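You operate a simulated robot arm through the tools that you are given. There is no shell and no other tool. Be economical: measure what you need, move in short steps, check, and stop when the job is done.

The job below is to be done with a simulated two-armed robot. You get a single attempt, and the scene is never put back.

JOB
Pick up the pink roll with one hand, pass it to the other hand and put it on the right end of the chiller.

Only the result counts: the job must be done as asked and must still hold three seconds after the hand-in. Knocking over, shifting, dropping, spilling or breaking anything else fails it.

ROBOT AND FRAMES
Two 7-joint arms with two-finger parallel grippers on one trunk, on a base that drives. Base frame: it is fixed to the floor where the robot stands at the start and does not move with it; the origin is under the middle of the robot, x ahead of it, y to its left, z up. Readings come in mm, rad, newtons and seconds.
The left shoulder is at the start at [50, 158, 1133], the right one opposite. With the tool pointing down near the work surface each hand reaches from about 240 to 660 mm from the robot's upright axis, wherever it stands, measured 20 degrees to its own side. Places, roughly: right end of the chiller (18x17 cm) [2540, 0, 920]. Payload 3.91 kg a hand.
The TCP of each hand is the grasp point between the finger pads, 30 mm short of the fingertips. In the tool frame z runs along the fingers and y along their closing line. The gripper opens to 110 mm. The fingers are 20 mm wide and 10 mm thick; the gripper's body (48 by 112 mm) begins 55 mm behind the TCP.
Orientation is that of the tool frame in the base frame, as [roll, pitch, yaw] about the fixed x, y, z axes, in that order (R = Rz(yaw) Ry(pitch) Rx(roll)). With the fingers straight down and closing along the base's y, the tool's x points along the base's -x, its y along +y and its z along -z.

CONTROLS
- The arms move only by the tool send_rows. It takes "left_targets", "right_targets" or both (then of equal length, played together; a hand with none holds still); each is a list of rows, each a list of 7 numbers: the shift along the base's x, y, z in mm, then the turn, a rotation vector about the base's x, y, z in rad, then the finger opening in mm, from 0 to 110. In form: [[dx, dy, dz, rx, ry, rz, fingers], ...]. A call has 1 to 8 rows; each row shifts and turns the commanded pose from where the row before left it. Each row takes 0.2 s and may step no farther than 50 mm and 0.15 rad from the row before; otherwise, or with a gripper value out of range, the whole call is refused. Where a pose cannot be reached the arm comes as near as it can. A force on the tool above 40 N (or 10 N above the force at the start of the call, whichever is more), or a blocked arm, ends the call early, and 0.2 s more pass. The fingers move at their own pace (about 153 mm/s each) and stop on an object; they squeeze with about 30 N. The grip force told is the motor's: it shows also when the fingers shut on nothing. Time passes only in rows, and 0.2 s behind the last, so rows that do not move let the fingers close. It gives the time, the measured TCP pose, the force on the tool (base axes), the opening and the grip force at its end, in the units of the frame above (readings bear some noise), with the torque about the TCP (base axes, N m) and any sound that the robot's microphone picked up.
- Cameras (640 x 400 px; columns grow to the right, rows downward): "scene" is now at [130.3, 8.8, 1271.2]; the picture's right is [0.10, -1.00, 0.00], its down [-0.46, -0.05, -0.89] and it looks along [0.88, 0.09, -0.46] (base axes); focal length 272 px, centre (320, 200). "left" rides on the left gripper at [72, -17, -103] in its tool frame; the picture's right is [0.23, 0.97, 0.00], its down [-0.76, 0.18, -0.62] and it looks along [-0.61, 0.14, 0.78] (tool axes); focal length 222 px, centre (320, 200). "right" rides on the right gripper at [72, 17, -103] in its tool frame; the picture's right is [-0.23, 0.97, 0.00], its down [-0.76, -0.18, -0.62] and it looks along [-0.61, -0.14, 0.78] (tool axes); focal length 222 px, centre (320, 200). There is no depth. A picture from a camera that has moved, and an enlarged one, comes with that camera's place and axes in the base frame and with its lens. The place of the scene camera against the robot may be out by one fixed shift of up to 12 mm in any direction.
- get_image(camera): a new picture of that camera. It takes no simulated time.
- lift_body(by): slides the trunk up (or, below 0, down) by that many mm; the arms and the scene camera ride with it, the base frame stays. It gives what a move gives, with no picture.
- base_move(legs): drives the robot by 1 to 6 legs, each [ahead, turn to the left] in mm and rad, along the robot's own axes; the way and the turn of a leg run together, so that a leg with both is an arc; at most 1500 mm and 3.142 rad a leg. The arms and the cameras ride along, it lands a little off, and it stops where it bumps. It gives what a move gives.
- aim_head(pan, tilt): turns the head with the scene camera to pan (to the left, within 1.396 rad either way) and tilt (down, from -0.506 to 1.204), counted from straight ahead of the robot. It gives what a move gives.
- close_up(camera, box): a new picture of the part [left, top, right, bottom] of that camera's present view, enlarged. It takes no simulated time.
- hand_in(): hands the job in; it is judged then, once.

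Work in short steps. Places have to be worked out from the pictures, the camera data and where the tool is seen: move nearer, look again, correct. Check each grasp and each placing, and mend what went wrong. You have 120 turns and 108 pictures in all, those below and enlarged ones among them. Open the grippers and draw the arms clear of the work before you hand the job in, unless the task says otherwise; then end with one line.

The tools are called after ">>>" as a command line: name --argument value ..., lists and objects as JSON in quotes. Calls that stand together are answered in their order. send_rows: Moves the arms, as the interface text tells. Its arguments: {"type":"object","properties":{"left_targets":{"type":"array","items":{"type":"array","items":{"type":"number"}}},"right_targets":{"type":"array","items":{"type":"array","items":{"type":"number"}}}},"required":[]} The other tools are called the same way: lift_body (by) slides the trunk up or down; base_move (legs) drives the base; aim_head (pan, tilt) turns the head that bears the scene camera; get_image (camera) takes a picture; close_up (camera, box) takes an enlarged picture of a part of a camera's view; hand_in () hands the job in.

At the start:

```text
time: 0.0
left_tool_pos: [372.3, 155.2, 1177.2]
left_ee_rot: [-3.141, 0.0, -3.135]
left_ft_force: [1.0, 0.5, -0.9]
left_ft_torque: [-0.03, -0.01, 0.01]
left_grip_width: 109.8
left_gripper_force: 0.0
right_tool_pos: [321.4, -116.3, 1137.0]
right_ee_rot: [-3.141, 0.001, -3.138]
right_ft_force: [-1.1, 0.0, 0.2]
right_ft_torque: [0.0, 0.02, 0.03]
right_grip_width: 110.2
right_gripper_force: 0.1
trunk travel left (down, up): [-375.0, 107.0]
robot x, y, heading: [2.4, 1.6, -0.003]
head pan, tilt: [0.098, 0.482]
```

scene: 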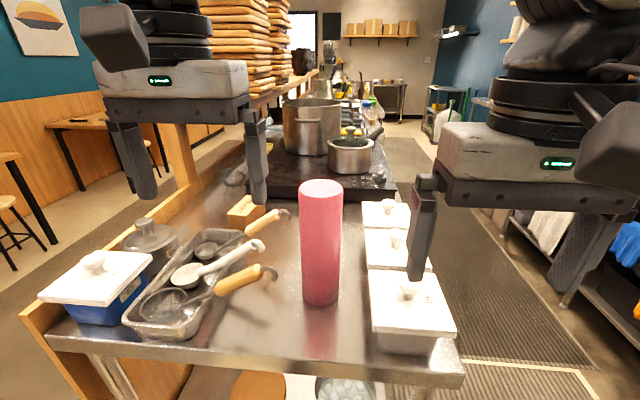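
right: 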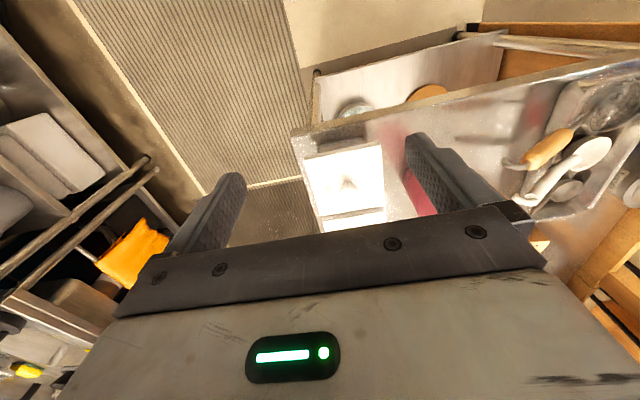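
left: 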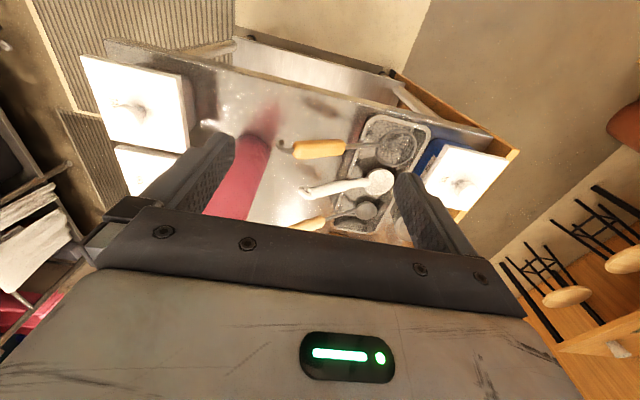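

The pink roll stands upright about 350 mm ahead of me on a table, and the chiller is far ahead. First I'll look ahead for the chiller and the way there.

>>> aim_head --pan 0.0 --tilt 0.2

>>> close_up --camera "scene" --box '[220, 60, 480, 220]'

>>> get_image --camera "scene"

```text
time: 0.8
left_tool_pos: [371.9, 154.5, 1177.4]
left_ee_rot: [3.141, 0.0, -3.137]
left_ft_force: [-0.7, 0.1, -0.7]
left_ft_torque: [0.01, -0.01, -0.04]
left_grip_width: 109.9
left_gripper_force: 0.0
right_tool_pos: [321.0, -116.5, 1137.9]
right_ee_rot: [-3.141, 0.0, -3.138]
right_ft_force: [0.0, -0.1, -0.3]
right_ft_torque: [-0.02, 0.01, -0.01]
right_grip_width: 109.9
right_gripper_force: 0.1
trunk travel left (down, up): [-375.0, 107.0]
robot x, y, heading: [2.5, 0.3, 0.004]
head pan, tilt: [0.0, 0.201]
```

```text
2.46 times, centred on (350, 140) of scene
camera zoom: at [132.6, -0.1, 1297.3], right [0.0, -1.0, 0.0], down [-0.2, 0.0, -0.98], along [0.98, 0.0, -0.2], focal length 669 px, centre (246, 348)
```

zoom: 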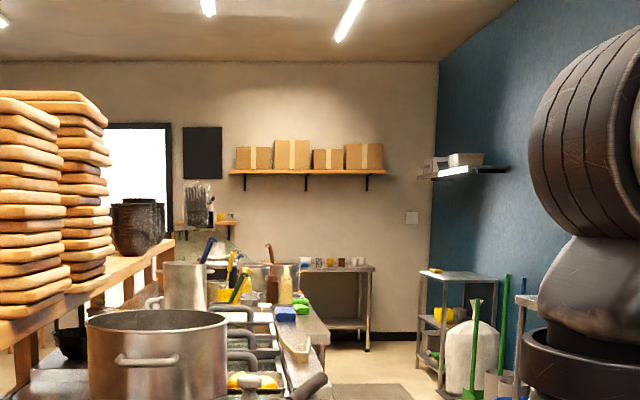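

```text
103 pictures are left
camera scene: at [132.6, -0.1, 1297.3], right [0.0, -1.0, 0.0], down [-0.2, 0.0, -0.98], along [0.98, 0.0, -0.2], focal length 272 px, centre (320, 200)
```

scene: 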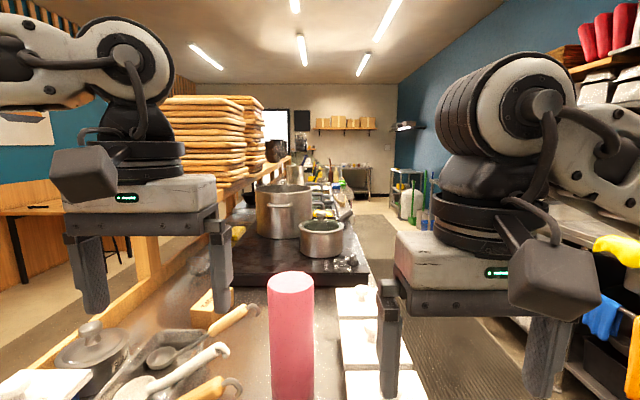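

The chiller seems to be further down the counter line, and there is an aisle on the right. Next I measure the roll with a downward look.

>>> aim_head --pan 0.0 --tilt 0.75

>>> get_image --camera "scene"

>>> aim_head --pan -0.9 --tilt 0.6

>>> get_image --camera "scene"

```text
time: 1.8
left_tool_pos: [372.6, 155.7, 1178.3]
left_ee_rot: [3.141, -0.001, -3.137]
left_ft_force: [-0.8, 0.2, 0.2]
left_ft_torque: [-0.01, 0.0, 0.02]
left_grip_width: 109.8
left_gripper_force: 0.0
right_tool_pos: [320.7, -115.7, 1137.6]
right_ee_rot: [-3.14, 0.002, -3.139]
right_ft_force: [0.9, 0.4, 0.1]
right_ft_torque: [0.0, 0.0, 0.0]
right_grip_width: 109.9
right_gripper_force: 0.0
trunk travel left (down, up): [-375.0, 107.0]
robot x, y, heading: [3.3, 0.2, -0.001]
head pan, tilt: [0.0, 0.75]
```

```text
102 pictures are left
camera scene: at [122.3, -0.1, 1247.8], right [0.0, -1.0, 0.0], down [-0.68, 0.0, -0.73], along [0.73, 0.0, -0.68], focal length 272 px, centre (320, 200)
```

scene: 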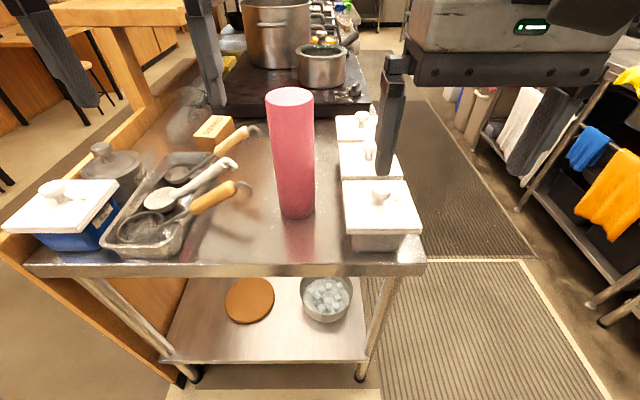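

```text
time: 3.0
left_tool_pos: [372.7, 156.3, 1176.3]
left_ee_rot: [-3.141, 0.0, -3.136]
left_ft_force: [0.0, -0.9, 0.9]
left_ft_torque: [-0.02, -0.02, -0.02]
left_grip_width: 110.2
left_gripper_force: 0.2
right_tool_pos: [320.3, -117.1, 1138.6]
right_ee_rot: [3.141, 0.0, -3.138]
right_ft_force: [0.0, 0.2, 0.2]
right_ft_torque: [0.01, 0.0, 0.02]
right_grip_width: 109.8
right_gripper_force: 0.1
trunk travel left (down, up): [-375.0, 107.0]
robot x, y, heading: [0.7, 2.0, -0.001]
head pan, tilt: [-0.901, 0.6]
```

```text
101 pictures are left
camera scene: at [94.4, -69.3, 1260.6], right [-0.78, -0.62, 0.0], down [-0.35, 0.44, -0.82], along [0.51, -0.65, -0.57], focal length 272 px, centre (320, 200)
```

scene: 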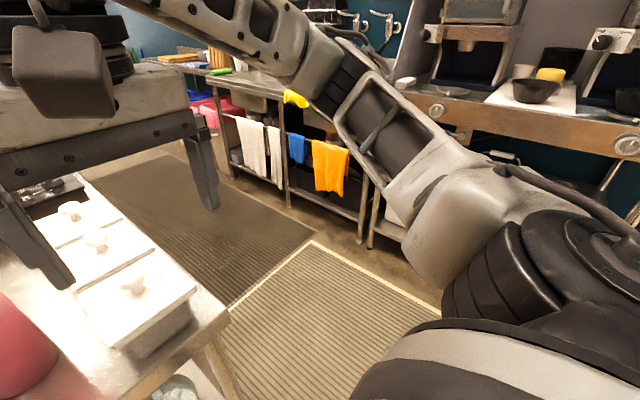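

Table edge and roll are clear in view. I raise the trunk for a vertical baseline to fix the heights.

>>> aim_head --pan 0.0 --tilt 0.75

>>> lift_body --by 105

>>> get_image --camera "scene"

>>> get_image --camera "left"

```text
time: 4.2
left_tool_pos: [372.3, 154.9, 1177.7]
left_ee_rot: [-3.142, -0.002, -3.136]
left_ft_force: [-1.0, 0.2, -0.5]
left_ft_torque: [-0.03, 0.04, 0.01]
left_grip_width: 110.0
left_gripper_force: 0.2
right_tool_pos: [321.7, -116.2, 1137.2]
right_ee_rot: [-3.141, 0.001, -3.138]
right_ft_force: [0.4, 0.1, 0.3]
right_ft_torque: [-0.03, 0.02, -0.03]
right_grip_width: 109.8
right_gripper_force: 0.1
trunk travel left (down, up): [-375.0, 107.0]
robot x, y, heading: [0.1, 2.0, 0.002]
head pan, tilt: [0.0, 0.75]
```

```text
time: 5.5
left_tool_pos: [372.1, 154.6, 1282.0]
left_ee_rot: [3.142, -0.002, -3.135]
left_ft_force: [0.8, 0.4, 0.4]
left_ft_torque: [0.0, 0.03, 0.03]
left_grip_width: 110.1
left_gripper_force: 0.1
right_tool_pos: [321.0, -115.9, 1242.9]
right_ee_rot: [-3.141, 0.0, -3.138]
right_ft_force: [-0.3, 0.4, -0.8]
right_ft_torque: [0.0, 0.01, 0.0]
right_grip_width: 109.8
right_gripper_force: 0.1
trunk travel left (down, up): [-480.0, 2.0]
robot x, y, heading: [3.7, -0.1, -0.0]
head pan, tilt: [0.0, 0.75]
```

```text
100 pictures are left
camera scene: at [122.4, -0.1, 1352.7], right [0.0, -1.0, 0.0], down [-0.68, 0.0, -0.73], along [0.73, 0.0, -0.68], focal length 272 px, centre (320, 200)
```

scene: 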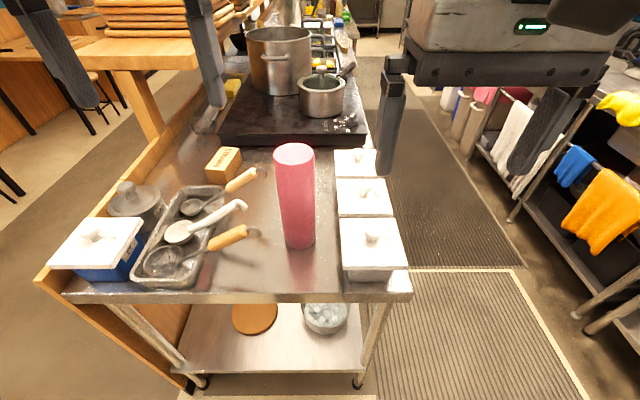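

```text
99 pictures are left
camera left: at [300.3, 138.3, 1385.8], right [-0.23, 0.97, 0.0], down [0.76, 0.18, 0.62], along [0.61, 0.14, -0.78], focal length 222 px, centre (320, 200)
```

left: 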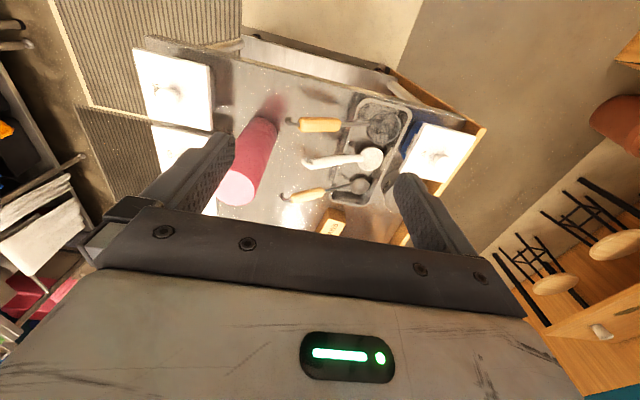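

Triangulation gives: table top z≈850, roll centred near (532, 48), about 70 mm across and about 235 mm tall (top near 1087). I'll take it with the left hand pointing forward horizontally and later pass it to the right hand from above, so I start turning the left hand.

>>> send_rows --left_targets '[[10, 0, 0, 0, -0.145, 0, 110], [10, 0, 0, 0, -0.145, 0, 110], [10, 0, 0, 0, -0.145, 0, 110], [10, 0, 0, 0, -0.145, 0, 110], [10, 0, 0, 0, -0.145, 0, 110], [10, 0, 0, 0, -0.145, 0, 110], [10, 0, 0, 0, -0.145, 0, 110], [10, 0, 0, 0, -0.145, 0, 110]]'

```text
time: 7.3
left_tool_pos: [453.5, 155.5, 1283.0]
left_ee_rot: [-3.128, 1.163, -3.129]
left_ft_force: [0.3, -0.1, 0.5]
left_ft_torque: [-0.01, 0.0, 0.0]
left_grip_width: 110.0
left_gripper_force: 0.1
right_tool_pos: [321.2, -116.2, 1243.2]
right_ee_rot: [3.14, 0.001, -3.139]
right_ft_force: [0.2, -0.2, -0.5]
right_ft_torque: [0.03, 0.01, 0.01]
right_grip_width: 110.2
right_gripper_force: 0.0
trunk travel left (down, up): [-480.0, 2.0]
robot x, y, heading: [-1.2, -2.7, -0.002]
head pan, tilt: [0.0, 0.75]
```

The turn works well. I finish it and shift the hand sideways to y≈50, moving the right hand out a bit.

>>> send_rows --left_targets '[[0, -20, 0, 0, -0.145, 0, 110], [0, -20, 0, 0, -0.145, 0, 110], [0, -25, 0, 0, 0, 0, 110], [0, -20, 0, 0, 0, 0, 110], [0, -20, 0, 0, 0, 0, 110]]' --right_targets '[[0, -20, 0, 0, 0, 0, 110], [0, -20, 0, 0, 0, 0, 110], [0, -20, 0, 0, 0, 0, 110], [0, -20, 0, 0, 0, 0, 110], [0, 0, 0, 0, 0, 0, 110]]'

>>> get_image --camera "left"

>>> get_image --camera "scene"

```text
time: 8.5
left_tool_pos: [451.4, 51.3, 1282.4]
left_ee_rot: [-3.106, 1.45, -3.106]
left_ft_force: [0.2, -0.8, 0.1]
left_ft_torque: [0.0, 0.01, 0.02]
left_grip_width: 110.0
left_gripper_force: 0.1
right_tool_pos: [319.9, -196.8, 1241.9]
right_ee_rot: [-3.141, 0.0, -3.138]
right_ft_force: [0.4, 0.4, -0.1]
right_ft_torque: [0.03, -0.05, -0.03]
right_grip_width: 110.2
right_gripper_force: 0.2
trunk travel left (down, up): [-480.0, 2.0]
robot x, y, heading: [0.5, -0.7, -0.003]
head pan, tilt: [0.0, 0.75]
```

```text
98 pictures are left
camera left: at [341.4, 32.6, 1223.3], right [-0.03, 0.97, -0.23], down [-0.53, 0.18, 0.83], along [0.85, 0.14, 0.51], focal length 222 px, centre (320, 200)
```

left: 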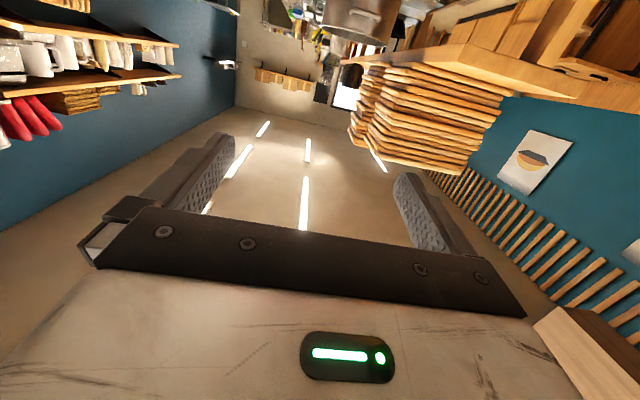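

```text
97 pictures are left
camera scene: at [122.4, -0.5, 1352.7], right [0.0, -1.0, 0.0], down [-0.68, 0.0, -0.73], along [0.73, 0.0, -0.68], focal length 272 px, centre (320, 200)
```

scene: 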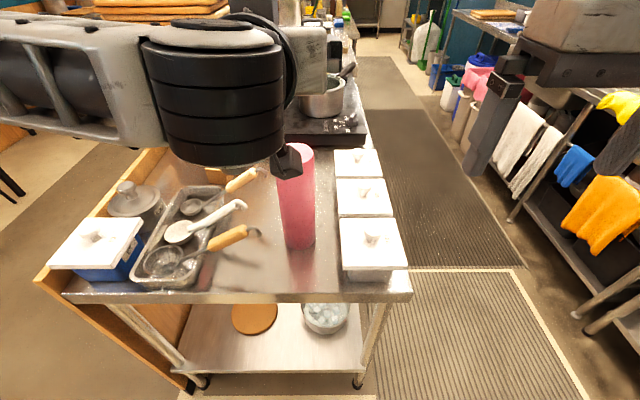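

The hand points forward with its camera underneath. I back it off 20 mm so the tips clear the roll, then lower the trunk 150 mm.

>>> send_rows --left_targets '[[-20, 0, 0, 0, 0, 0, 110]]'

>>> lift_body --by -150

>>> get_image --camera "left"

>>> get_image --camera "scene"

>>> get_image --camera "right"

```text
time: 8.9
left_tool_pos: [432.0, 49.9, 1283.6]
left_ee_rot: [-3.104, 1.451, -3.103]
left_ft_force: [0.5, 0.6, -0.6]
left_ft_torque: [-0.02, -0.01, 0.01]
left_grip_width: 110.2
left_gripper_force: 0.1
right_tool_pos: [319.6, -196.8, 1242.6]
right_ee_rot: [3.141, -0.001, -3.137]
right_ft_force: [0.2, -0.2, 0.2]
right_ft_torque: [0.0, 0.03, -0.02]
right_grip_width: 110.2
right_gripper_force: 0.0
trunk travel left (down, up): [-480.0, 2.0]
robot x, y, heading: [2.9, 1.5, -0.003]
head pan, tilt: [0.0, 0.75]
```

```text
time: 10.7
left_tool_pos: [432.5, 50.5, 1133.0]
left_ee_rot: [-3.102, 1.45, -3.104]
left_ft_force: [0.6, -0.9, 0.5]
left_ft_torque: [0.01, -0.01, 0.02]
left_grip_width: 109.9
left_gripper_force: 0.0
right_tool_pos: [321.4, -196.1, 1091.6]
right_ee_rot: [3.141, -0.001, -3.138]
right_ft_force: [0.0, -0.5, -0.8]
right_ft_torque: [-0.01, 0.0, -0.01]
right_grip_width: 110.1
right_gripper_force: 0.0
trunk travel left (down, up): [-330.0, 152.0]
robot x, y, heading: [-0.2, 1.2, 0.003]
head pan, tilt: [0.0, 0.75]
```

```text
96 pictures are left
camera left: at [320.9, 33.5, 1073.2], right [-0.03, 0.97, -0.23], down [-0.53, 0.18, 0.83], along [0.85, 0.14, 0.51], focal length 222 px, centre (320, 200)
```

left: 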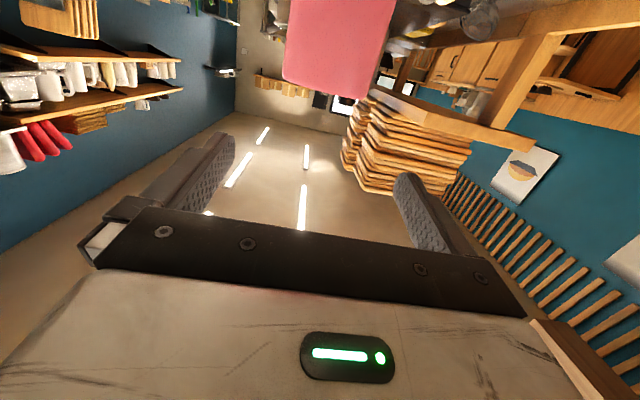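

```text
95 pictures are left
camera scene: at [122.2, -0.1, 1202.8], right [0.0, -1.0, 0.0], down [-0.68, 0.0, -0.73], along [0.73, 0.0, -0.68], focal length 272 px, centre (320, 200)
```

scene: 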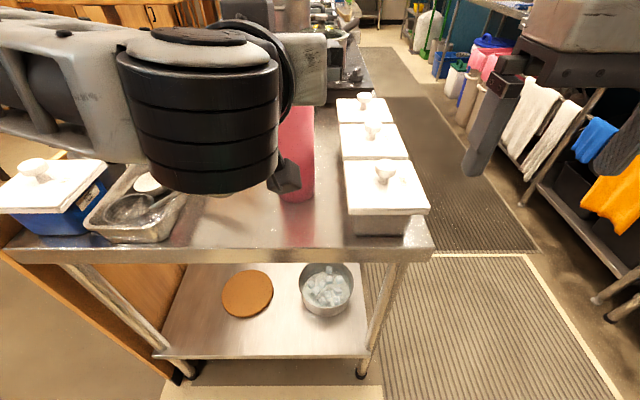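

```text
94 pictures are left
camera right: at [248.3, -178.4, 1196.0], right [0.22, 0.97, 0.0], down [0.76, -0.17, 0.62], along [0.61, -0.14, -0.78], focal length 222 px, centre (320, 200)
```

right: 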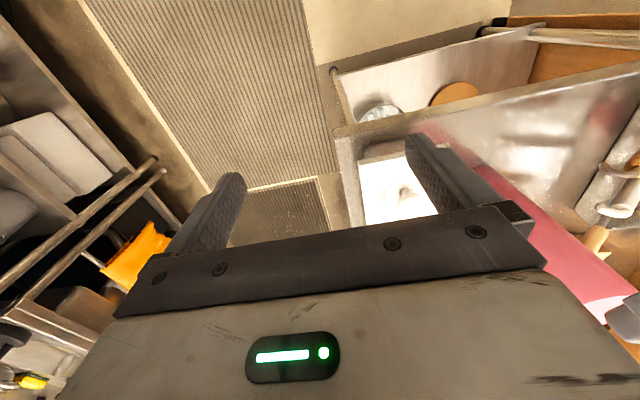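

From the left camera, the roll's centre is at y≈49–50 and its top at z≈1089, matching my estimate. I lower the left hand to z≈985 in front of the roll.

>>> send_rows --left_targets '[[0, 0, -30, 0, 0, 0, 110], [0, 0, -30, 0, 0, 0, 110], [0, 0, -30, 0, 0, 0, 110], [0, 0, -30, 0, 0, 0, 110], [0, 0, -30, 0, 0, 0, 110]]'

>>> get_image --camera "left"

>>> get_image --camera "scene"

```text
time: 11.9
left_tool_pos: [432.5, 50.4, 982.9]
left_ee_rot: [-3.096, 1.449, -3.096]
left_ft_force: [0.4, 0.1, 0.4]
left_ft_torque: [0.03, -0.02, -0.02]
left_grip_width: 109.8
left_gripper_force: 0.0
right_tool_pos: [320.2, -196.4, 1091.9]
right_ee_rot: [3.141, -0.001, -3.137]
right_ft_force: [1.0, 0.1, -0.3]
right_ft_torque: [-0.02, 0.01, -0.01]
right_grip_width: 109.8
right_gripper_force: 0.1
trunk travel left (down, up): [-330.0, 152.0]
robot x, y, heading: [2.1, 0.6, 0.004]
head pan, tilt: [0.0, 0.75]
```

```text
93 pictures are left
camera left: at [320.8, 32.8, 922.9], right [-0.03, 0.97, -0.23], down [-0.53, 0.18, 0.83], along [0.85, 0.14, 0.51], focal length 222 px, centre (320, 200)
```

left: 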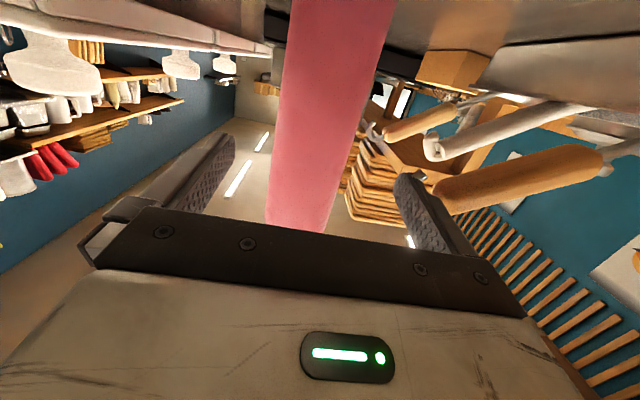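

```text
92 pictures are left
camera scene: at [122.3, -0.3, 1202.7], right [0.0, -1.0, 0.0], down [-0.68, 0.0, -0.73], along [0.73, 0.0, -0.68], focal length 272 px, centre (320, 200)
```

scene: 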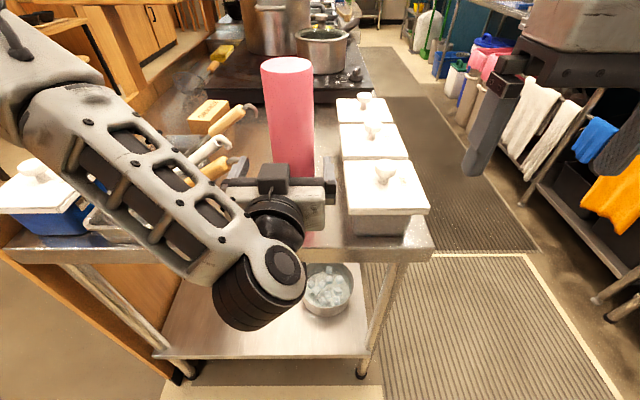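

The roll is centred between the fingers, but a ladle handle comes near the left finger. I zoom in to check its clearance before advancing.

>>> close_up --camera "left" --box '[360, 90, 520, 250]'

>>> close_up --camera "scene" --box '[160, 80, 360, 240]'

```text
2.50 times, centred on (440, 170) of left
camera zoom: at [320.8, 32.8, 922.9], right [-0.03, 0.97, -0.23], down [-0.53, 0.18, 0.83], along [0.85, 0.14, 0.51], focal length 555 px, centre (20, 275)
```

zoom: 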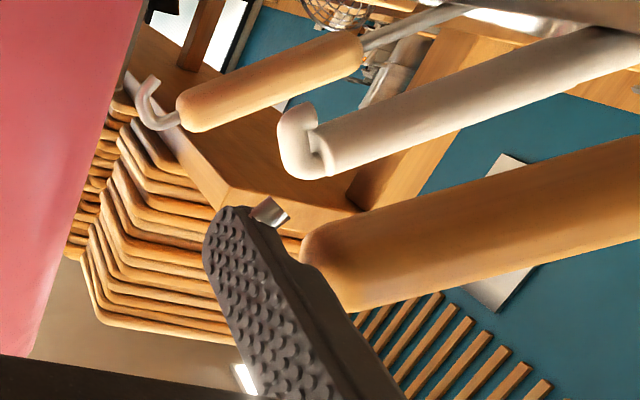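

```text
2.50 times, centred on (260, 160) of scene
camera zoom: at [122.3, -0.3, 1202.7], right [0.0, -1.0, 0.0], down [-0.68, 0.0, -0.73], along [0.73, 0.0, -0.68], focal length 679 px, centre (470, 300)
```

zoom: 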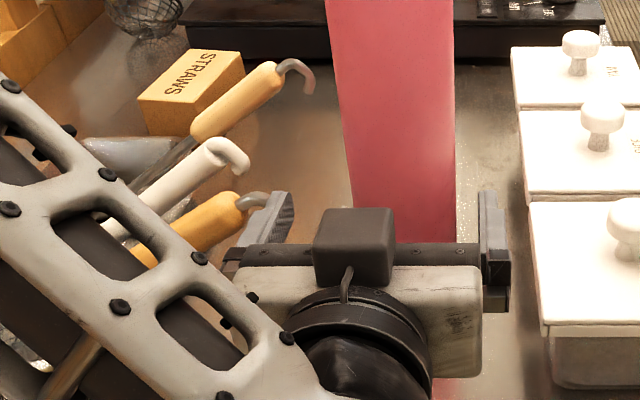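

The ladle hook at roughly (468, 120–143, 974) would foul the left finger. So I change plan: the right hand will take the roll from above, and the left hand will receive it in the air, where there's no clutter. I lift the left hand clear and move the right one up.

>>> send_rows --left_targets '[[0, 0, 40, 0, 0, 0, 110], [0, 0, 40, 0, 0, 0, 110], [0, 0, 40, 0, 0, 0, 110], [0, 0, 40, 0, 0, 0, 110], [0, 40, 40, 0, 0, 0, 110], [0, 40, 0, 0, 0, 0, 110], [0, 40, 0, 0, 0, 0, 110], [0, 40, 0, 0, 0, 0, 110]]' --right_targets '[[0, 0, 20, 0, 0, 0, 110], [0, 0, 20, 0, 0, 0, 110], [0, 0, 20, 0, 0, 0, 110], [0, 0, 20, 0, 0, 0, 110], [40, 20, 10, 0, 0, 0, 110], [40, 30, 0, 0, 0, 0, 110], [20, 30, 0, 0, 0, 0, 110], [20, 40, 0, 0, 0, 0, 110]]'

>>> get_image --camera "scene"

>>> get_image --camera "right"

```text
refused: row 5 steps farther than a row can; nothing moved
```

```text
89 pictures are left
camera scene: at [122.3, -0.3, 1202.7], right [0.0, -1.0, 0.0], down [-0.68, 0.0, -0.73], along [0.73, 0.0, -0.68], focal length 272 px, centre (320, 200)
```

scene: 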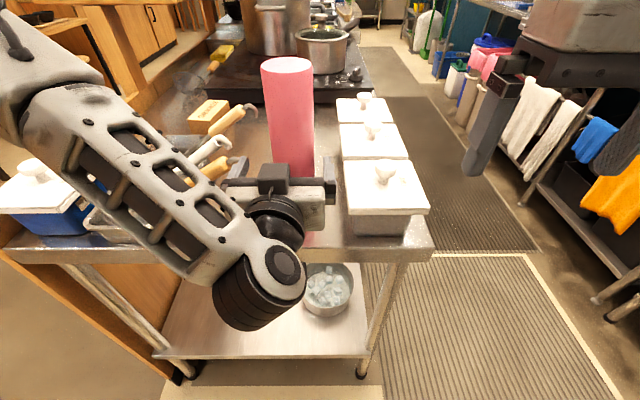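

```text
88 pictures are left
camera right: at [248.5, -178.7, 1195.9], right [0.22, 0.97, 0.0], down [0.76, -0.17, 0.62], along [0.61, -0.14, -0.78], focal length 222 px, centre (320, 200)
```

right: 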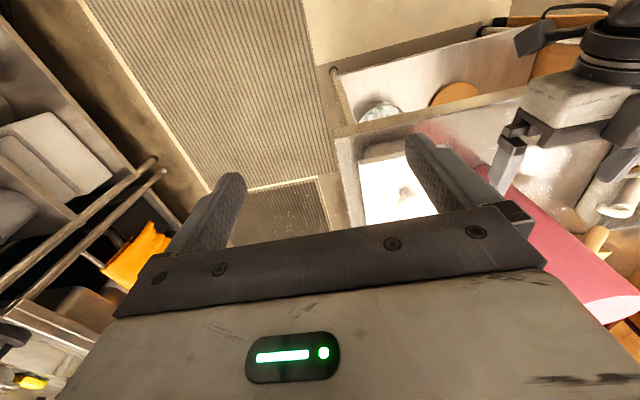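

One row was too long and the call was refused, so I resend it with shorter steps.

>>> send_rows --left_targets '[[0, 0, 45, 0, 0, 0, 110], [0, 0, 45, 0, 0, 0, 110], [0, 0, 45, 0, 0, 0, 110], [0, 0, 45, 0, 0, 0, 110], [0, 45, 0, 0, 0, 0, 110], [0, 45, 0, 0, 0, 0, 110], [0, 45, 0, 0, 0, 0, 110], [0, 45, 0, 0, 0, 0, 110]]' --right_targets '[[0, 0, 25, 0, 0, 0, 110], [0, 0, 25, 0, 0, 0, 110], [0, 0, 25, 0, 0, 0, 110], [0, 0, 25, 0, 0, 0, 110], [30, 20, 0, 0, 0, 0, 110], [30, 30, 0, 0, 0, 0, 110], [30, 30, 0, 0, 0, 0, 110], [30, 30, 0, 0, 0, 0, 110]]'

>>> get_image --camera "scene"

>>> get_image --camera "right"

```text
time: 13.7
left_tool_pos: [435.0, 231.7, 1163.0]
left_ee_rot: [-3.103, 1.451, -3.107]
left_ft_force: [0.0, -1.1, -0.4]
left_ft_torque: [-0.02, 0.0, -0.03]
left_grip_width: 110.0
left_gripper_force: 0.1
left hand out of reach, approached as far as the arm can: row 8
right_tool_pos: [441.9, -85.3, 1192.1]
right_ee_rot: [3.141, 0.001, -3.137]
right_ft_force: [0.5, -0.1, 0.1]
right_ft_torque: [0.0, -0.02, -0.01]
right_grip_width: 110.0
right_gripper_force: 0.0
trunk travel left (down, up): [-330.0, 152.0]
robot x, y, heading: [1.0, 0.6, -0.001]
head pan, tilt: [0.0, 0.75]
```

```text
87 pictures are left
camera scene: at [122.0, 0.9, 1202.8], right [0.0, -1.0, 0.0], down [-0.68, 0.0, -0.73], along [0.73, 0.0, -0.68], focal length 272 px, centre (320, 200)
```

scene: 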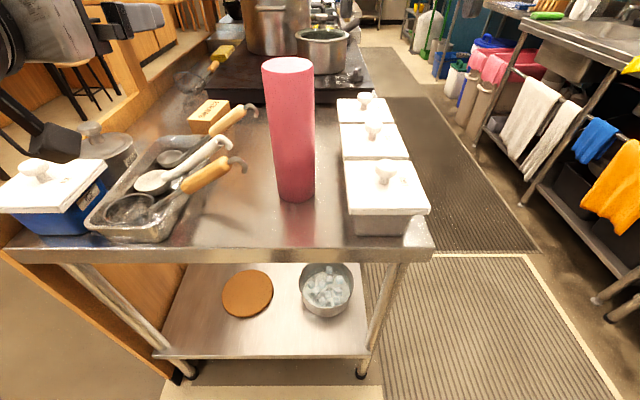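

```text
86 pictures are left
camera right: at [368.8, -66.9, 1295.7], right [0.22, 0.97, 0.0], down [0.76, -0.17, 0.62], along [0.61, -0.14, -0.78], focal length 222 px, centre (320, 200)
```

right: 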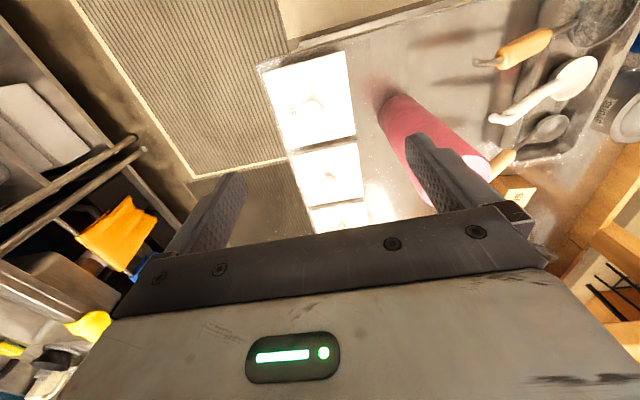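

The roll stands untouched. I bring the right hand over at height to y≈50.

>>> send_rows --right_targets '[[10, 45, 0, 0, 0, 0, 110], [10, 45, 0, 0, 0, 0, 110], [10, 45, 0, 0, 0, 0, 110]]'

>>> get_image --camera "right"

>>> get_image --camera "scene"

```text
time: 14.5
left_tool_pos: [435.5, 232.1, 1162.8]
left_ee_rot: [-3.095, 1.452, -3.095]
left_ft_force: [0.3, 0.2, -0.2]
left_ft_torque: [-0.02, 0.03, -0.05]
left_grip_width: 110.1
left_gripper_force: 0.1
right_tool_pos: [469.3, 50.2, 1190.5]
right_ee_rot: [-3.14, 0.004, -3.138]
right_ft_force: [-0.3, 0.2, -0.2]
right_ft_torque: [0.02, -0.02, -0.01]
right_grip_width: 110.2
right_gripper_force: 0.0
trunk travel left (down, up): [-330.0, 152.0]
robot x, y, heading: [-1.7, -3.7, 0.001]
head pan, tilt: [0.0, 0.75]
```

```text
85 pictures are left
camera right: at [397.3, 68.0, 1295.4], right [0.22, 0.98, 0.0], down [0.76, -0.17, 0.62], along [0.61, -0.14, -0.78], focal length 222 px, centre (320, 200)
```

right: 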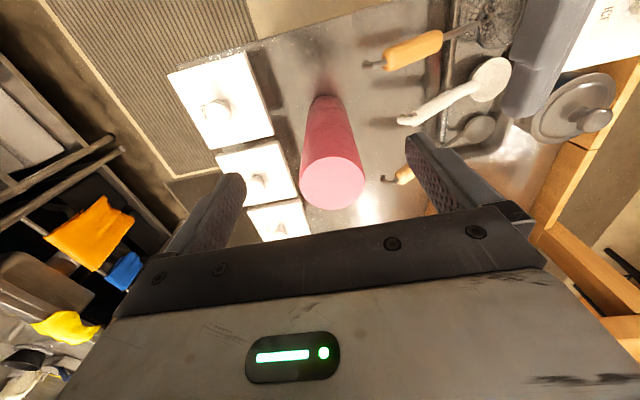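

```text
84 pictures are left
camera scene: at [121.9, 1.1, 1202.7], right [0.0, -1.0, 0.0], down [-0.68, 0.0, -0.73], along [0.73, 0.0, -0.68], focal length 272 px, centre (320, 200)
```

scene: 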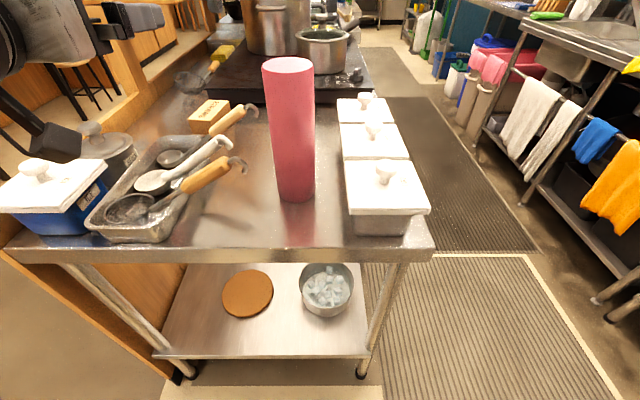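

The right camera puts the roll top at (536, 50, 1089). I move above it, then look before descending.

>>> send_rows --right_targets '[[33, 0, 0, 0, 0, 0, 110], [33, 0, 0, 0, 0, 0, 110], [0, 0, -30, 0, 0, 0, 110]]'

>>> get_image --camera "right"

```text
time: 15.3
left_tool_pos: [435.4, 230.9, 1163.6]
left_ee_rot: [-3.101, 1.451, -3.102]
left_ft_force: [-0.8, 0.1, 0.3]
left_ft_torque: [0.01, -0.02, -0.01]
left_grip_width: 110.1
left_gripper_force: 0.2
right_tool_pos: [502.3, 26.1, 1148.4]
right_ee_rot: [-3.141, 0.0, -3.136]
right_ft_force: [0.2, -0.1, -0.4]
right_ft_torque: [-0.01, -0.01, -0.01]
right_grip_width: 110.1
right_gripper_force: 0.1
right hand out of reach, approached as far as the arm can: row 1, 2
trunk travel left (down, up): [-330.0, 152.0]
robot x, y, heading: [-2.2, 0.7, 0.004]
head pan, tilt: [0.0, 0.75]
```

```text
83 pictures are left
camera right: at [430.2, 45.3, 1250.6], right [0.22, 0.97, 0.0], down [0.76, -0.17, 0.62], along [0.61, -0.14, -0.78], focal length 222 px, centre (320, 200)
```

right: 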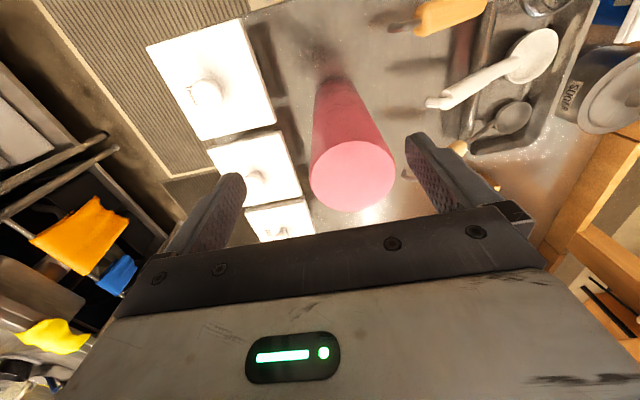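

The roll is out of the right hand's reach on this side. I raise the hand a bit and turn the base left 0.4 rad, so the roll lies on the right hand's side.

>>> send_rows --right_targets '[[-20, -10, 20, 0, 0, 0, 110], [-20, -10, 20, 0, 0, 0, 110]]'

>>> base_move --legs '[[0, 0.4]]'

>>> aim_head --pan -0.35 --tilt 0.75

>>> get_image --camera "right"

>>> get_image --camera "scene"

```text
time: 15.9
left_tool_pos: [435.2, 229.6, 1162.9]
left_ee_rot: [-3.108, 1.451, -3.106]
left_ft_force: [0.2, -0.5, -0.5]
left_ft_torque: [0.02, -0.01, 0.02]
left_grip_width: 110.0
left_gripper_force: 0.0
right_tool_pos: [462.1, 7.1, 1187.6]
right_ee_rot: [-3.141, 0.001, -3.138]
right_ft_force: [0.0, -0.7, -0.2]
right_ft_torque: [-0.02, -0.01, 0.02]
right_grip_width: 110.2
right_gripper_force: 0.1
trunk travel left (down, up): [-330.0, 152.0]
robot x, y, heading: [-0.2, -0.3, -0.0]
head pan, tilt: [0.0, 0.75]
```

```text
time: 17.5
left_tool_pos: [310.5, 383.0, 1162.8]
left_ee_rot: [-3.099, 1.45, -2.698]
left_ft_force: [-0.6, 0.7, -0.7]
left_ft_torque: [0.0, -0.03, -0.06]
left_grip_width: 109.9
left_gripper_force: 0.0
right_tool_pos: [422.5, 187.3, 1186.8]
right_ee_rot: [-3.142, 0.001, -2.736]
right_ft_force: [0.2, 1.1, 0.3]
right_ft_torque: [0.0, 0.02, 0.01]
right_grip_width: 109.8
right_gripper_force: 0.1
trunk travel left (down, up): [-330.0, 152.0]
robot x, y, heading: [-0.1, -3.9, 0.401]
head pan, tilt: [0.0, 0.75]
```

```text
time: 18.3
left_tool_pos: [311.2, 381.6, 1163.4]
left_ee_rot: [-3.103, 1.449, -2.701]
left_ft_force: [0.0, -0.6, -0.3]
left_ft_torque: [-0.01, 0.01, 0.05]
left_grip_width: 110.0
left_gripper_force: 0.0
right_tool_pos: [422.0, 187.8, 1186.7]
right_ee_rot: [3.141, 0.002, -2.735]
right_ft_force: [-0.3, 0.5, -0.3]
right_ft_torque: [0.0, 0.04, 0.01]
right_grip_width: 110.0
right_gripper_force: 0.1
trunk travel left (down, up): [-330.0, 152.0]
robot x, y, heading: [4.5, 2.0, 0.405]
head pan, tilt: [-0.351, 0.75]
```

```text
82 pictures are left
camera right: at [349.9, 175.3, 1290.7], right [-0.17, 0.98, 0.0], down [0.77, 0.14, 0.62], along [0.61, 0.11, -0.78], focal length 222 px, centre (320, 200)
```

right: 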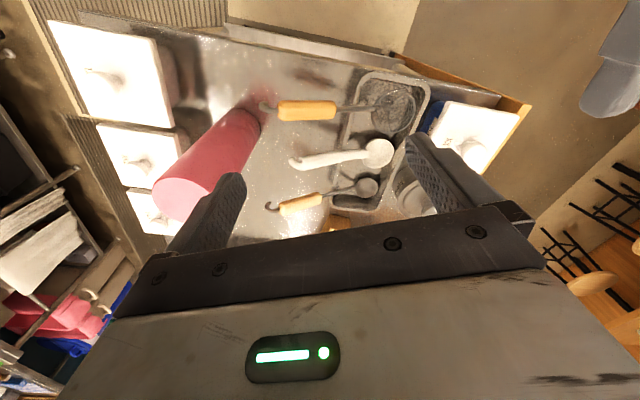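

```text
81 pictures are left
camera scene: at [119.0, 19.7, 1202.7], right [0.05, -1.0, 0.0], down [-0.68, -0.03, -0.73], along [0.73, 0.04, -0.68], focal length 272 px, centre (320, 200)
```

scene: 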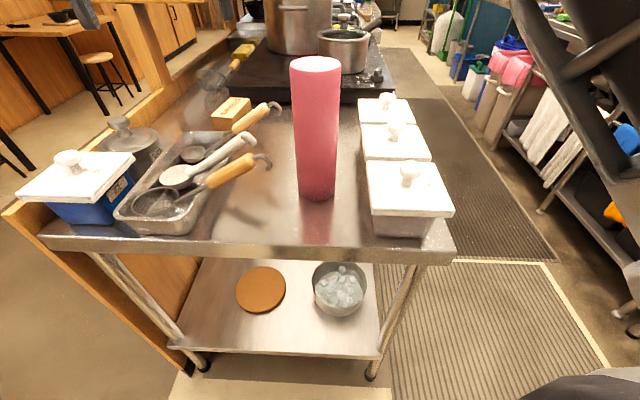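

Nothing was bumped. I move the right hand to just above the roll at (536, 50), staying at height.

>>> send_rows --right_targets '[[15, -34.5, 0, 0, 0, 0, 110], [27, -34.5, 0, 0, 0, 0, 110], [36, -34.5, 0, 0, 0, 0, 110], [36, -34.5, 0, 0, 0, 0, 110], [0, 0, -30, 0, 0, 0, 110]]'

>>> get_image --camera "right"

>>> get_image --camera "scene"

```text
time: 19.5
left_tool_pos: [311.1, 382.6, 1163.6]
left_ee_rot: [-3.105, 1.45, -2.704]
left_ft_force: [0.7, -0.1, 0.9]
left_ft_torque: [0.02, 0.0, -0.01]
left_grip_width: 110.1
left_gripper_force: 0.0
right_tool_pos: [536.2, 48.6, 1156.2]
right_ee_rot: [-3.141, -0.001, -2.737]
right_ft_force: [-0.7, 0.1, 0.2]
right_ft_torque: [-0.02, 0.01, 0.01]
right_grip_width: 109.9
right_gripper_force: 0.0
trunk travel left (down, up): [-330.0, 152.0]
robot x, y, heading: [2.0, -1.1, 0.399]
head pan, tilt: [-0.351, 0.75]
```

```text
80 pictures are left
camera right: at [463.9, 37.1, 1259.9], right [-0.17, 0.98, 0.0], down [0.77, 0.14, 0.62], along [0.61, 0.11, -0.78], focal length 222 px, centre (320, 200)
```

right: 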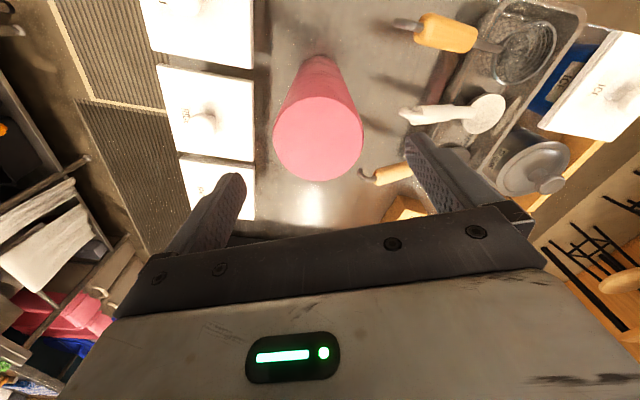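

```text
79 pictures are left
camera scene: at [119.3, 19.6, 1202.7], right [0.05, -1.0, 0.0], down [-0.68, -0.03, -0.73], along [0.73, 0.04, -0.68], focal length 272 px, centre (320, 200)
```

scene: 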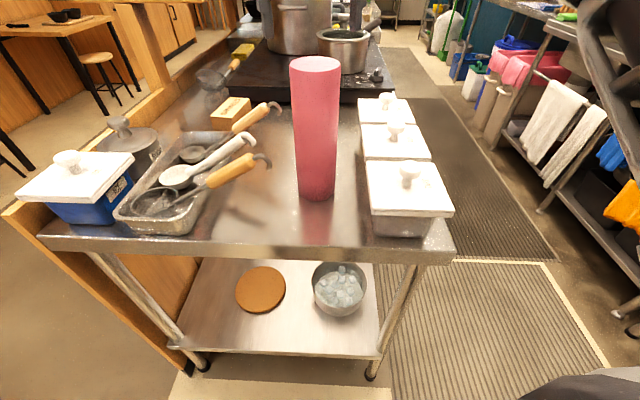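

The roll top reads (535, 50), directly under the hand. I descend to z≈1054, so the fingers take the top about 65 mm.

>>> send_rows --right_targets '[[0, 1, -25, 0, 0, 0, 110], [0, 0, -25, 0, 0, 0, 110], [0, 0, -25, 0, 0, 0, 110], [0, 0, -25, 0, 0, 0, 110]]'

>>> get_image --camera "right"

>>> get_image --camera "scene"

```text
time: 20.5
left_tool_pos: [311.0, 380.6, 1163.4]
left_ee_rot: [-3.101, 1.451, -2.703]
left_ft_force: [0.2, -0.5, -0.2]
left_ft_torque: [0.02, -0.01, 0.0]
left_grip_width: 110.0
left_gripper_force: 0.0
right_tool_pos: [535.9, 49.0, 1056.6]
right_ee_rot: [3.141, 0.002, -2.738]
right_ft_force: [0.0, 1.5, -0.5]
right_ft_torque: [0.04, 0.04, 0.0]
right_grip_width: 110.1
right_gripper_force: 0.0
trunk travel left (down, up): [-330.0, 152.0]
robot x, y, heading: [-1.3, 0.4, 0.402]
head pan, tilt: [-0.351, 0.75]
```

```text
78 pictures are left
camera right: at [463.6, 38.2, 1160.0], right [-0.17, 0.98, 0.0], down [0.77, 0.14, 0.62], along [0.61, 0.11, -0.78], focal length 222 px, centre (320, 200)
```

right: 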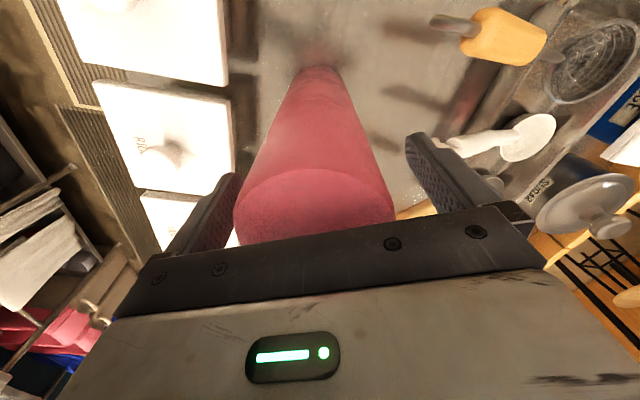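

```text
77 pictures are left
camera scene: at [119.2, 19.6, 1202.7], right [0.05, -1.0, 0.0], down [-0.68, -0.03, -0.73], along [0.73, 0.04, -0.68], focal length 272 px, centre (320, 200)
```

scene: 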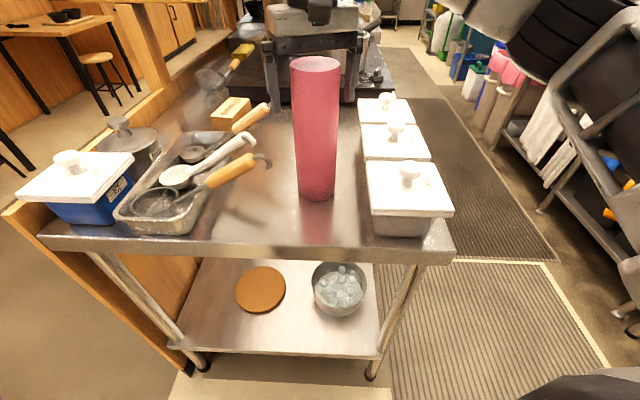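

The fingers straddle the roll top with no contact. The right camera puts the centre at about x 529, so I shift 5 mm back and close.

>>> send_rows --right_targets '[[-5, 0, 0, 0, 0, 0, 110], [0, 0, 0, 0, 0, 0, 60], [0, 0, 0, 0, 0, 0, 40], [0, 0, 0, 0, 0, 0, 40]]'

>>> get_image --camera "right"

```text
time: 21.5
left_tool_pos: [311.5, 381.5, 1163.1]
left_ee_rot: [-3.105, 1.451, -2.704]
left_ft_force: [0.2, -1.0, 0.0]
left_ft_torque: [0.02, 0.01, 0.01]
left_grip_width: 110.0
left_gripper_force: 0.0
right_tool_pos: [531.4, 49.0, 1055.6]
right_ee_rot: [3.141, 0.0, -2.736]
right_ft_force: [1.2, -0.8, 0.3]
right_ft_torque: [-0.17, -0.07, 0.0]
right_grip_width: 75.7
right_gripper_force: 30.2
trunk travel left (down, up): [-330.0, 152.0]
robot x, y, heading: [0.5, 0.4, 0.406]
head pan, tilt: [-0.351, 0.75]
```

```text
76 pictures are left
camera right: at [458.6, 38.1, 1159.5], right [-0.17, 0.98, 0.0], down [0.77, 0.14, 0.62], along [0.61, 0.11, -0.78], focal length 222 px, centre (320, 200)
```

right: 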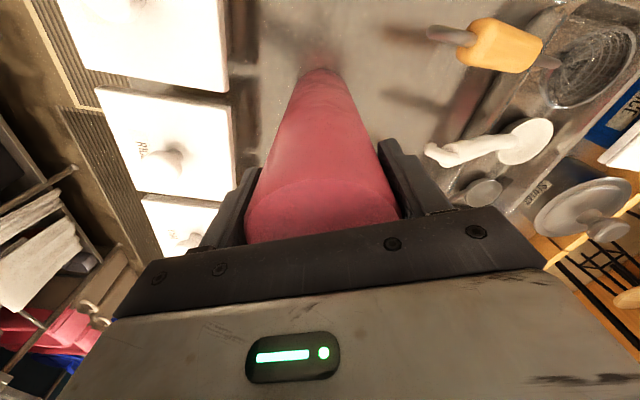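

The grip is firm at 75.7 mm with 30 N. I lift straight up and check the load.

>>> send_rows --right_targets '[[0, 0, 10, 0, 0, 0, 40], [0, 0, 20, 0, 0, 0, 40], [0, 0, 30, 0, 0, 0, 40], [0, 0, 30, 0, 0, 0, 40], [0, 0, 0, 0, 0, 0, 40]]'

>>> get_image --camera "scene"

```text
time: 22.7
left_tool_pos: [310.6, 382.1, 1163.4]
left_ee_rot: [-3.106, 1.448, -2.703]
left_ft_force: [-0.2, -0.5, -0.3]
left_ft_torque: [-0.03, 0.03, -0.01]
left_grip_width: 109.8
left_gripper_force: 0.1
right_tool_pos: [532.6, 51.7, 1146.8]
right_ee_rot: [-3.14, 0.0, -2.736]
right_ft_force: [0.2, 0.7, -6.8]
right_ft_torque: [-0.05, 0.02, 0.0]
right_grip_width: 75.8
right_gripper_force: 30.0
trunk travel left (down, up): [-330.0, 152.0]
robot x, y, heading: [-0.9, 0.5, 0.398]
head pan, tilt: [-0.351, 0.75]
```

```text
75 pictures are left
camera scene: at [119.6, 19.6, 1202.6], right [0.05, -1.0, 0.0], down [-0.68, -0.03, -0.73], along [0.73, 0.04, -0.68], focal length 272 px, centre (320, 200)
```

scene: 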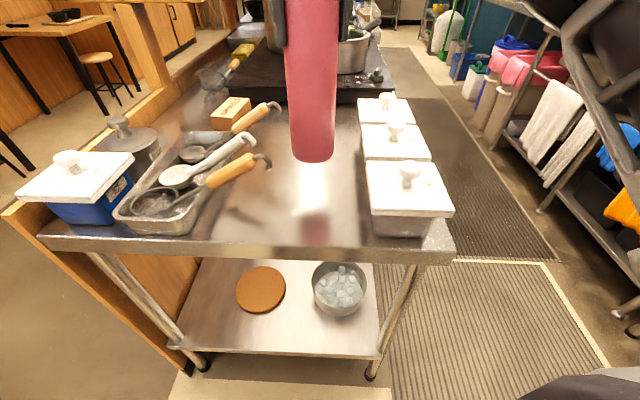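

The roll is held, about 0.7 kg. I raise the trunk 100 mm, then bring the open left hand to the middle in front of me at z≈1166, below where the right fingers hold.

>>> lift_body --by 100

>>> send_rows --left_targets '[[8.2, -29.1, -12.1, 0, 0, 0, 110], [8.2, -29.1, -12.1, 0, 0, 0, 110], [8.2, -29.1, -12.1, 0, 0, 0, 110], [8.2, -29.1, -12.1, 0, 0, 0, 110], [8.2, -29.1, -12.1, 0, 0, 0, 110], [8.2, -29.1, -12.1, 0, 0, 0, 110], [8.2, -29.1, -12.1, 0, 0, 0, 110]]'

>>> get_image --camera "left"

>>> get_image --camera "scene"

```text
time: 24.0
left_tool_pos: [311.2, 382.7, 1263.8]
left_ee_rot: [-3.104, 1.448, -2.704]
left_ft_force: [0.4, 0.3, 0.5]
left_ft_torque: [-0.04, 0.02, 0.01]
left_grip_width: 110.2
left_gripper_force: 0.1
right_tool_pos: [532.6, 51.7, 1245.7]
right_ee_rot: [3.141, 0.0, -2.737]
right_ft_force: [0.1, 0.1, -6.3]
right_ft_torque: [-0.02, 0.01, -0.02]
right_grip_width: 75.7
right_gripper_force: 30.0
trunk travel left (down, up): [-430.0, 52.0]
robot x, y, heading: [-2.2, -2.1, 0.398]
head pan, tilt: [-0.351, 0.75]
```

```text
time: 25.6
left_tool_pos: [376.6, 179.0, 1181.3]
left_ee_rot: [-3.111, 1.45, -2.709]
left_ft_force: [-0.3, -0.5, -0.4]
left_ft_torque: [0.0, -0.01, 0.02]
left_grip_width: 110.1
left_gripper_force: 0.0
left hand out of reach, approached as far as the arm can: row 1
right_tool_pos: [531.8, 49.7, 1245.6]
right_ee_rot: [-3.141, -0.001, -2.736]
right_ft_force: [0.0, 0.2, -5.8]
right_ft_torque: [0.01, 0.02, 0.0]
right_grip_width: 75.6
right_gripper_force: 30.0
trunk travel left (down, up): [-430.0, 52.0]
robot x, y, heading: [-0.3, -0.6, 0.402]
head pan, tilt: [-0.351, 0.75]
```

```text
74 pictures are left
camera left: at [279.6, 119.1, 1121.6], right [-0.41, 0.88, -0.23], down [-0.56, -0.04, 0.83], along [0.73, 0.46, 0.51], focal length 222 px, centre (320, 200)
```

left: 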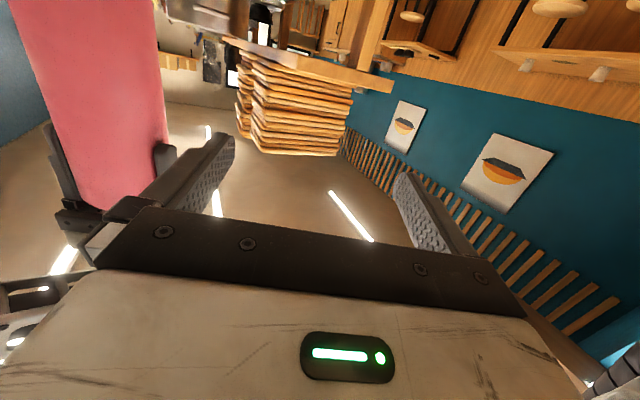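

```text
73 pictures are left
camera scene: at [119.8, 19.0, 1302.6], right [0.05, -1.0, 0.0], down [-0.68, -0.03, -0.73], along [0.73, 0.04, -0.68], focal length 272 px, centre (320, 200)
```

scene: 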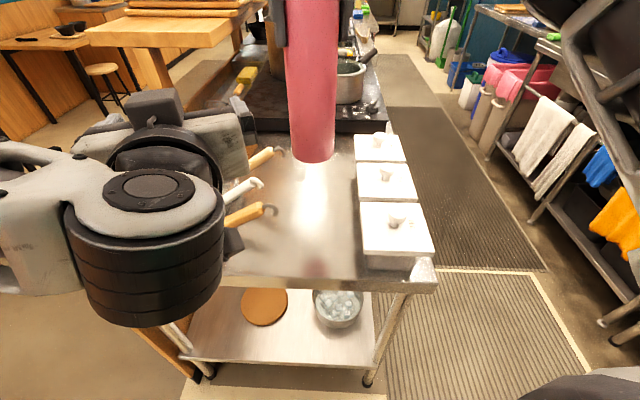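

The left hand is at the middle in the robot's frame. I nudge it right and down a little, then swing the roll sideways in front of its open fingers.

>>> send_rows --left_targets '[[7.4, -17.5, -8, 0, 0, 0, 110], [7.4, -17.5, -8, 0, 0, 0, 110], [0, 0, 0, 0, 0, 0, 110], [0, 0, 0, 0, 0, 0, 110], [0, 0, 0, 0, 0, 0, 110], [0, 0, 0, 0, 0, 0, 110]]' --right_targets '[[0, 0, 0, 0, 0, 0, 40], [0, 0, 0, 0, 0, 0, 40], [-13.7, 32.5, 0, 0, 0, 0, 40], [-13.7, 32.5, 0, 0, 0, 0, 40], [-13.7, 32.5, 0, 0, 0, 0, 40], [-13.7, 32.5, 0, 0, 0, 0, 40]]'

>>> get_image --camera "left"

>>> get_image --camera "scene"

```text
time: 27.0
left_tool_pos: [389.6, 145.4, 1163.6]
left_ee_rot: [-3.097, 1.449, -2.694]
left_ft_force: [-0.2, -0.5, 0.5]
left_ft_torque: [0.02, -0.01, -0.02]
left_grip_width: 109.7
left_gripper_force: 0.0
right_tool_pos: [475.5, 182.7, 1246.3]
right_ee_rot: [3.141, 0.0, -2.737]
right_ft_force: [0.3, 0.4, -6.1]
right_ft_torque: [0.0, 0.04, 0.02]
right_grip_width: 75.8
right_gripper_force: 29.9
trunk travel left (down, up): [-430.0, 52.0]
robot x, y, heading: [-2.5, 1.0, 0.4]
head pan, tilt: [-0.351, 0.75]
```

```text
72 pictures are left
camera left: at [293.2, 86.3, 1105.7], right [-0.41, 0.88, -0.23], down [-0.56, -0.04, 0.83], along [0.73, 0.47, 0.51], focal length 222 px, centre (320, 200)
```

left: 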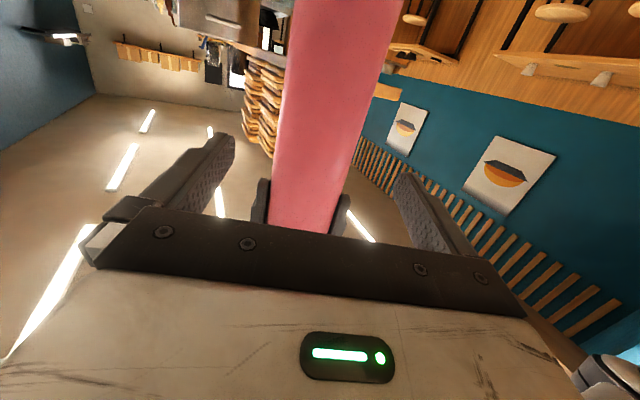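

```text
71 pictures are left
camera scene: at [118.9, 20.7, 1302.7], right [0.05, -1.0, 0.0], down [-0.68, -0.03, -0.73], along [0.73, 0.04, -0.68], focal length 272 px, centre (320, 200)
```

scene: 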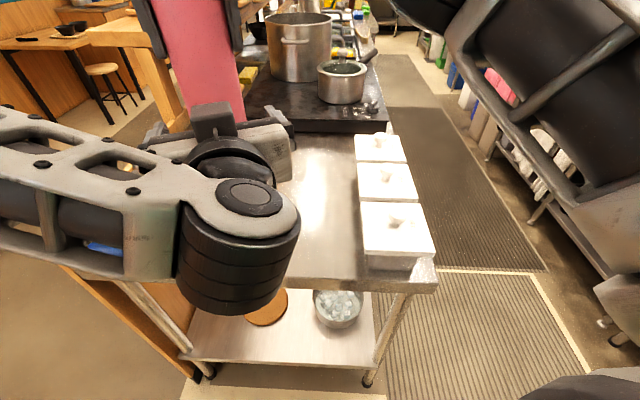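

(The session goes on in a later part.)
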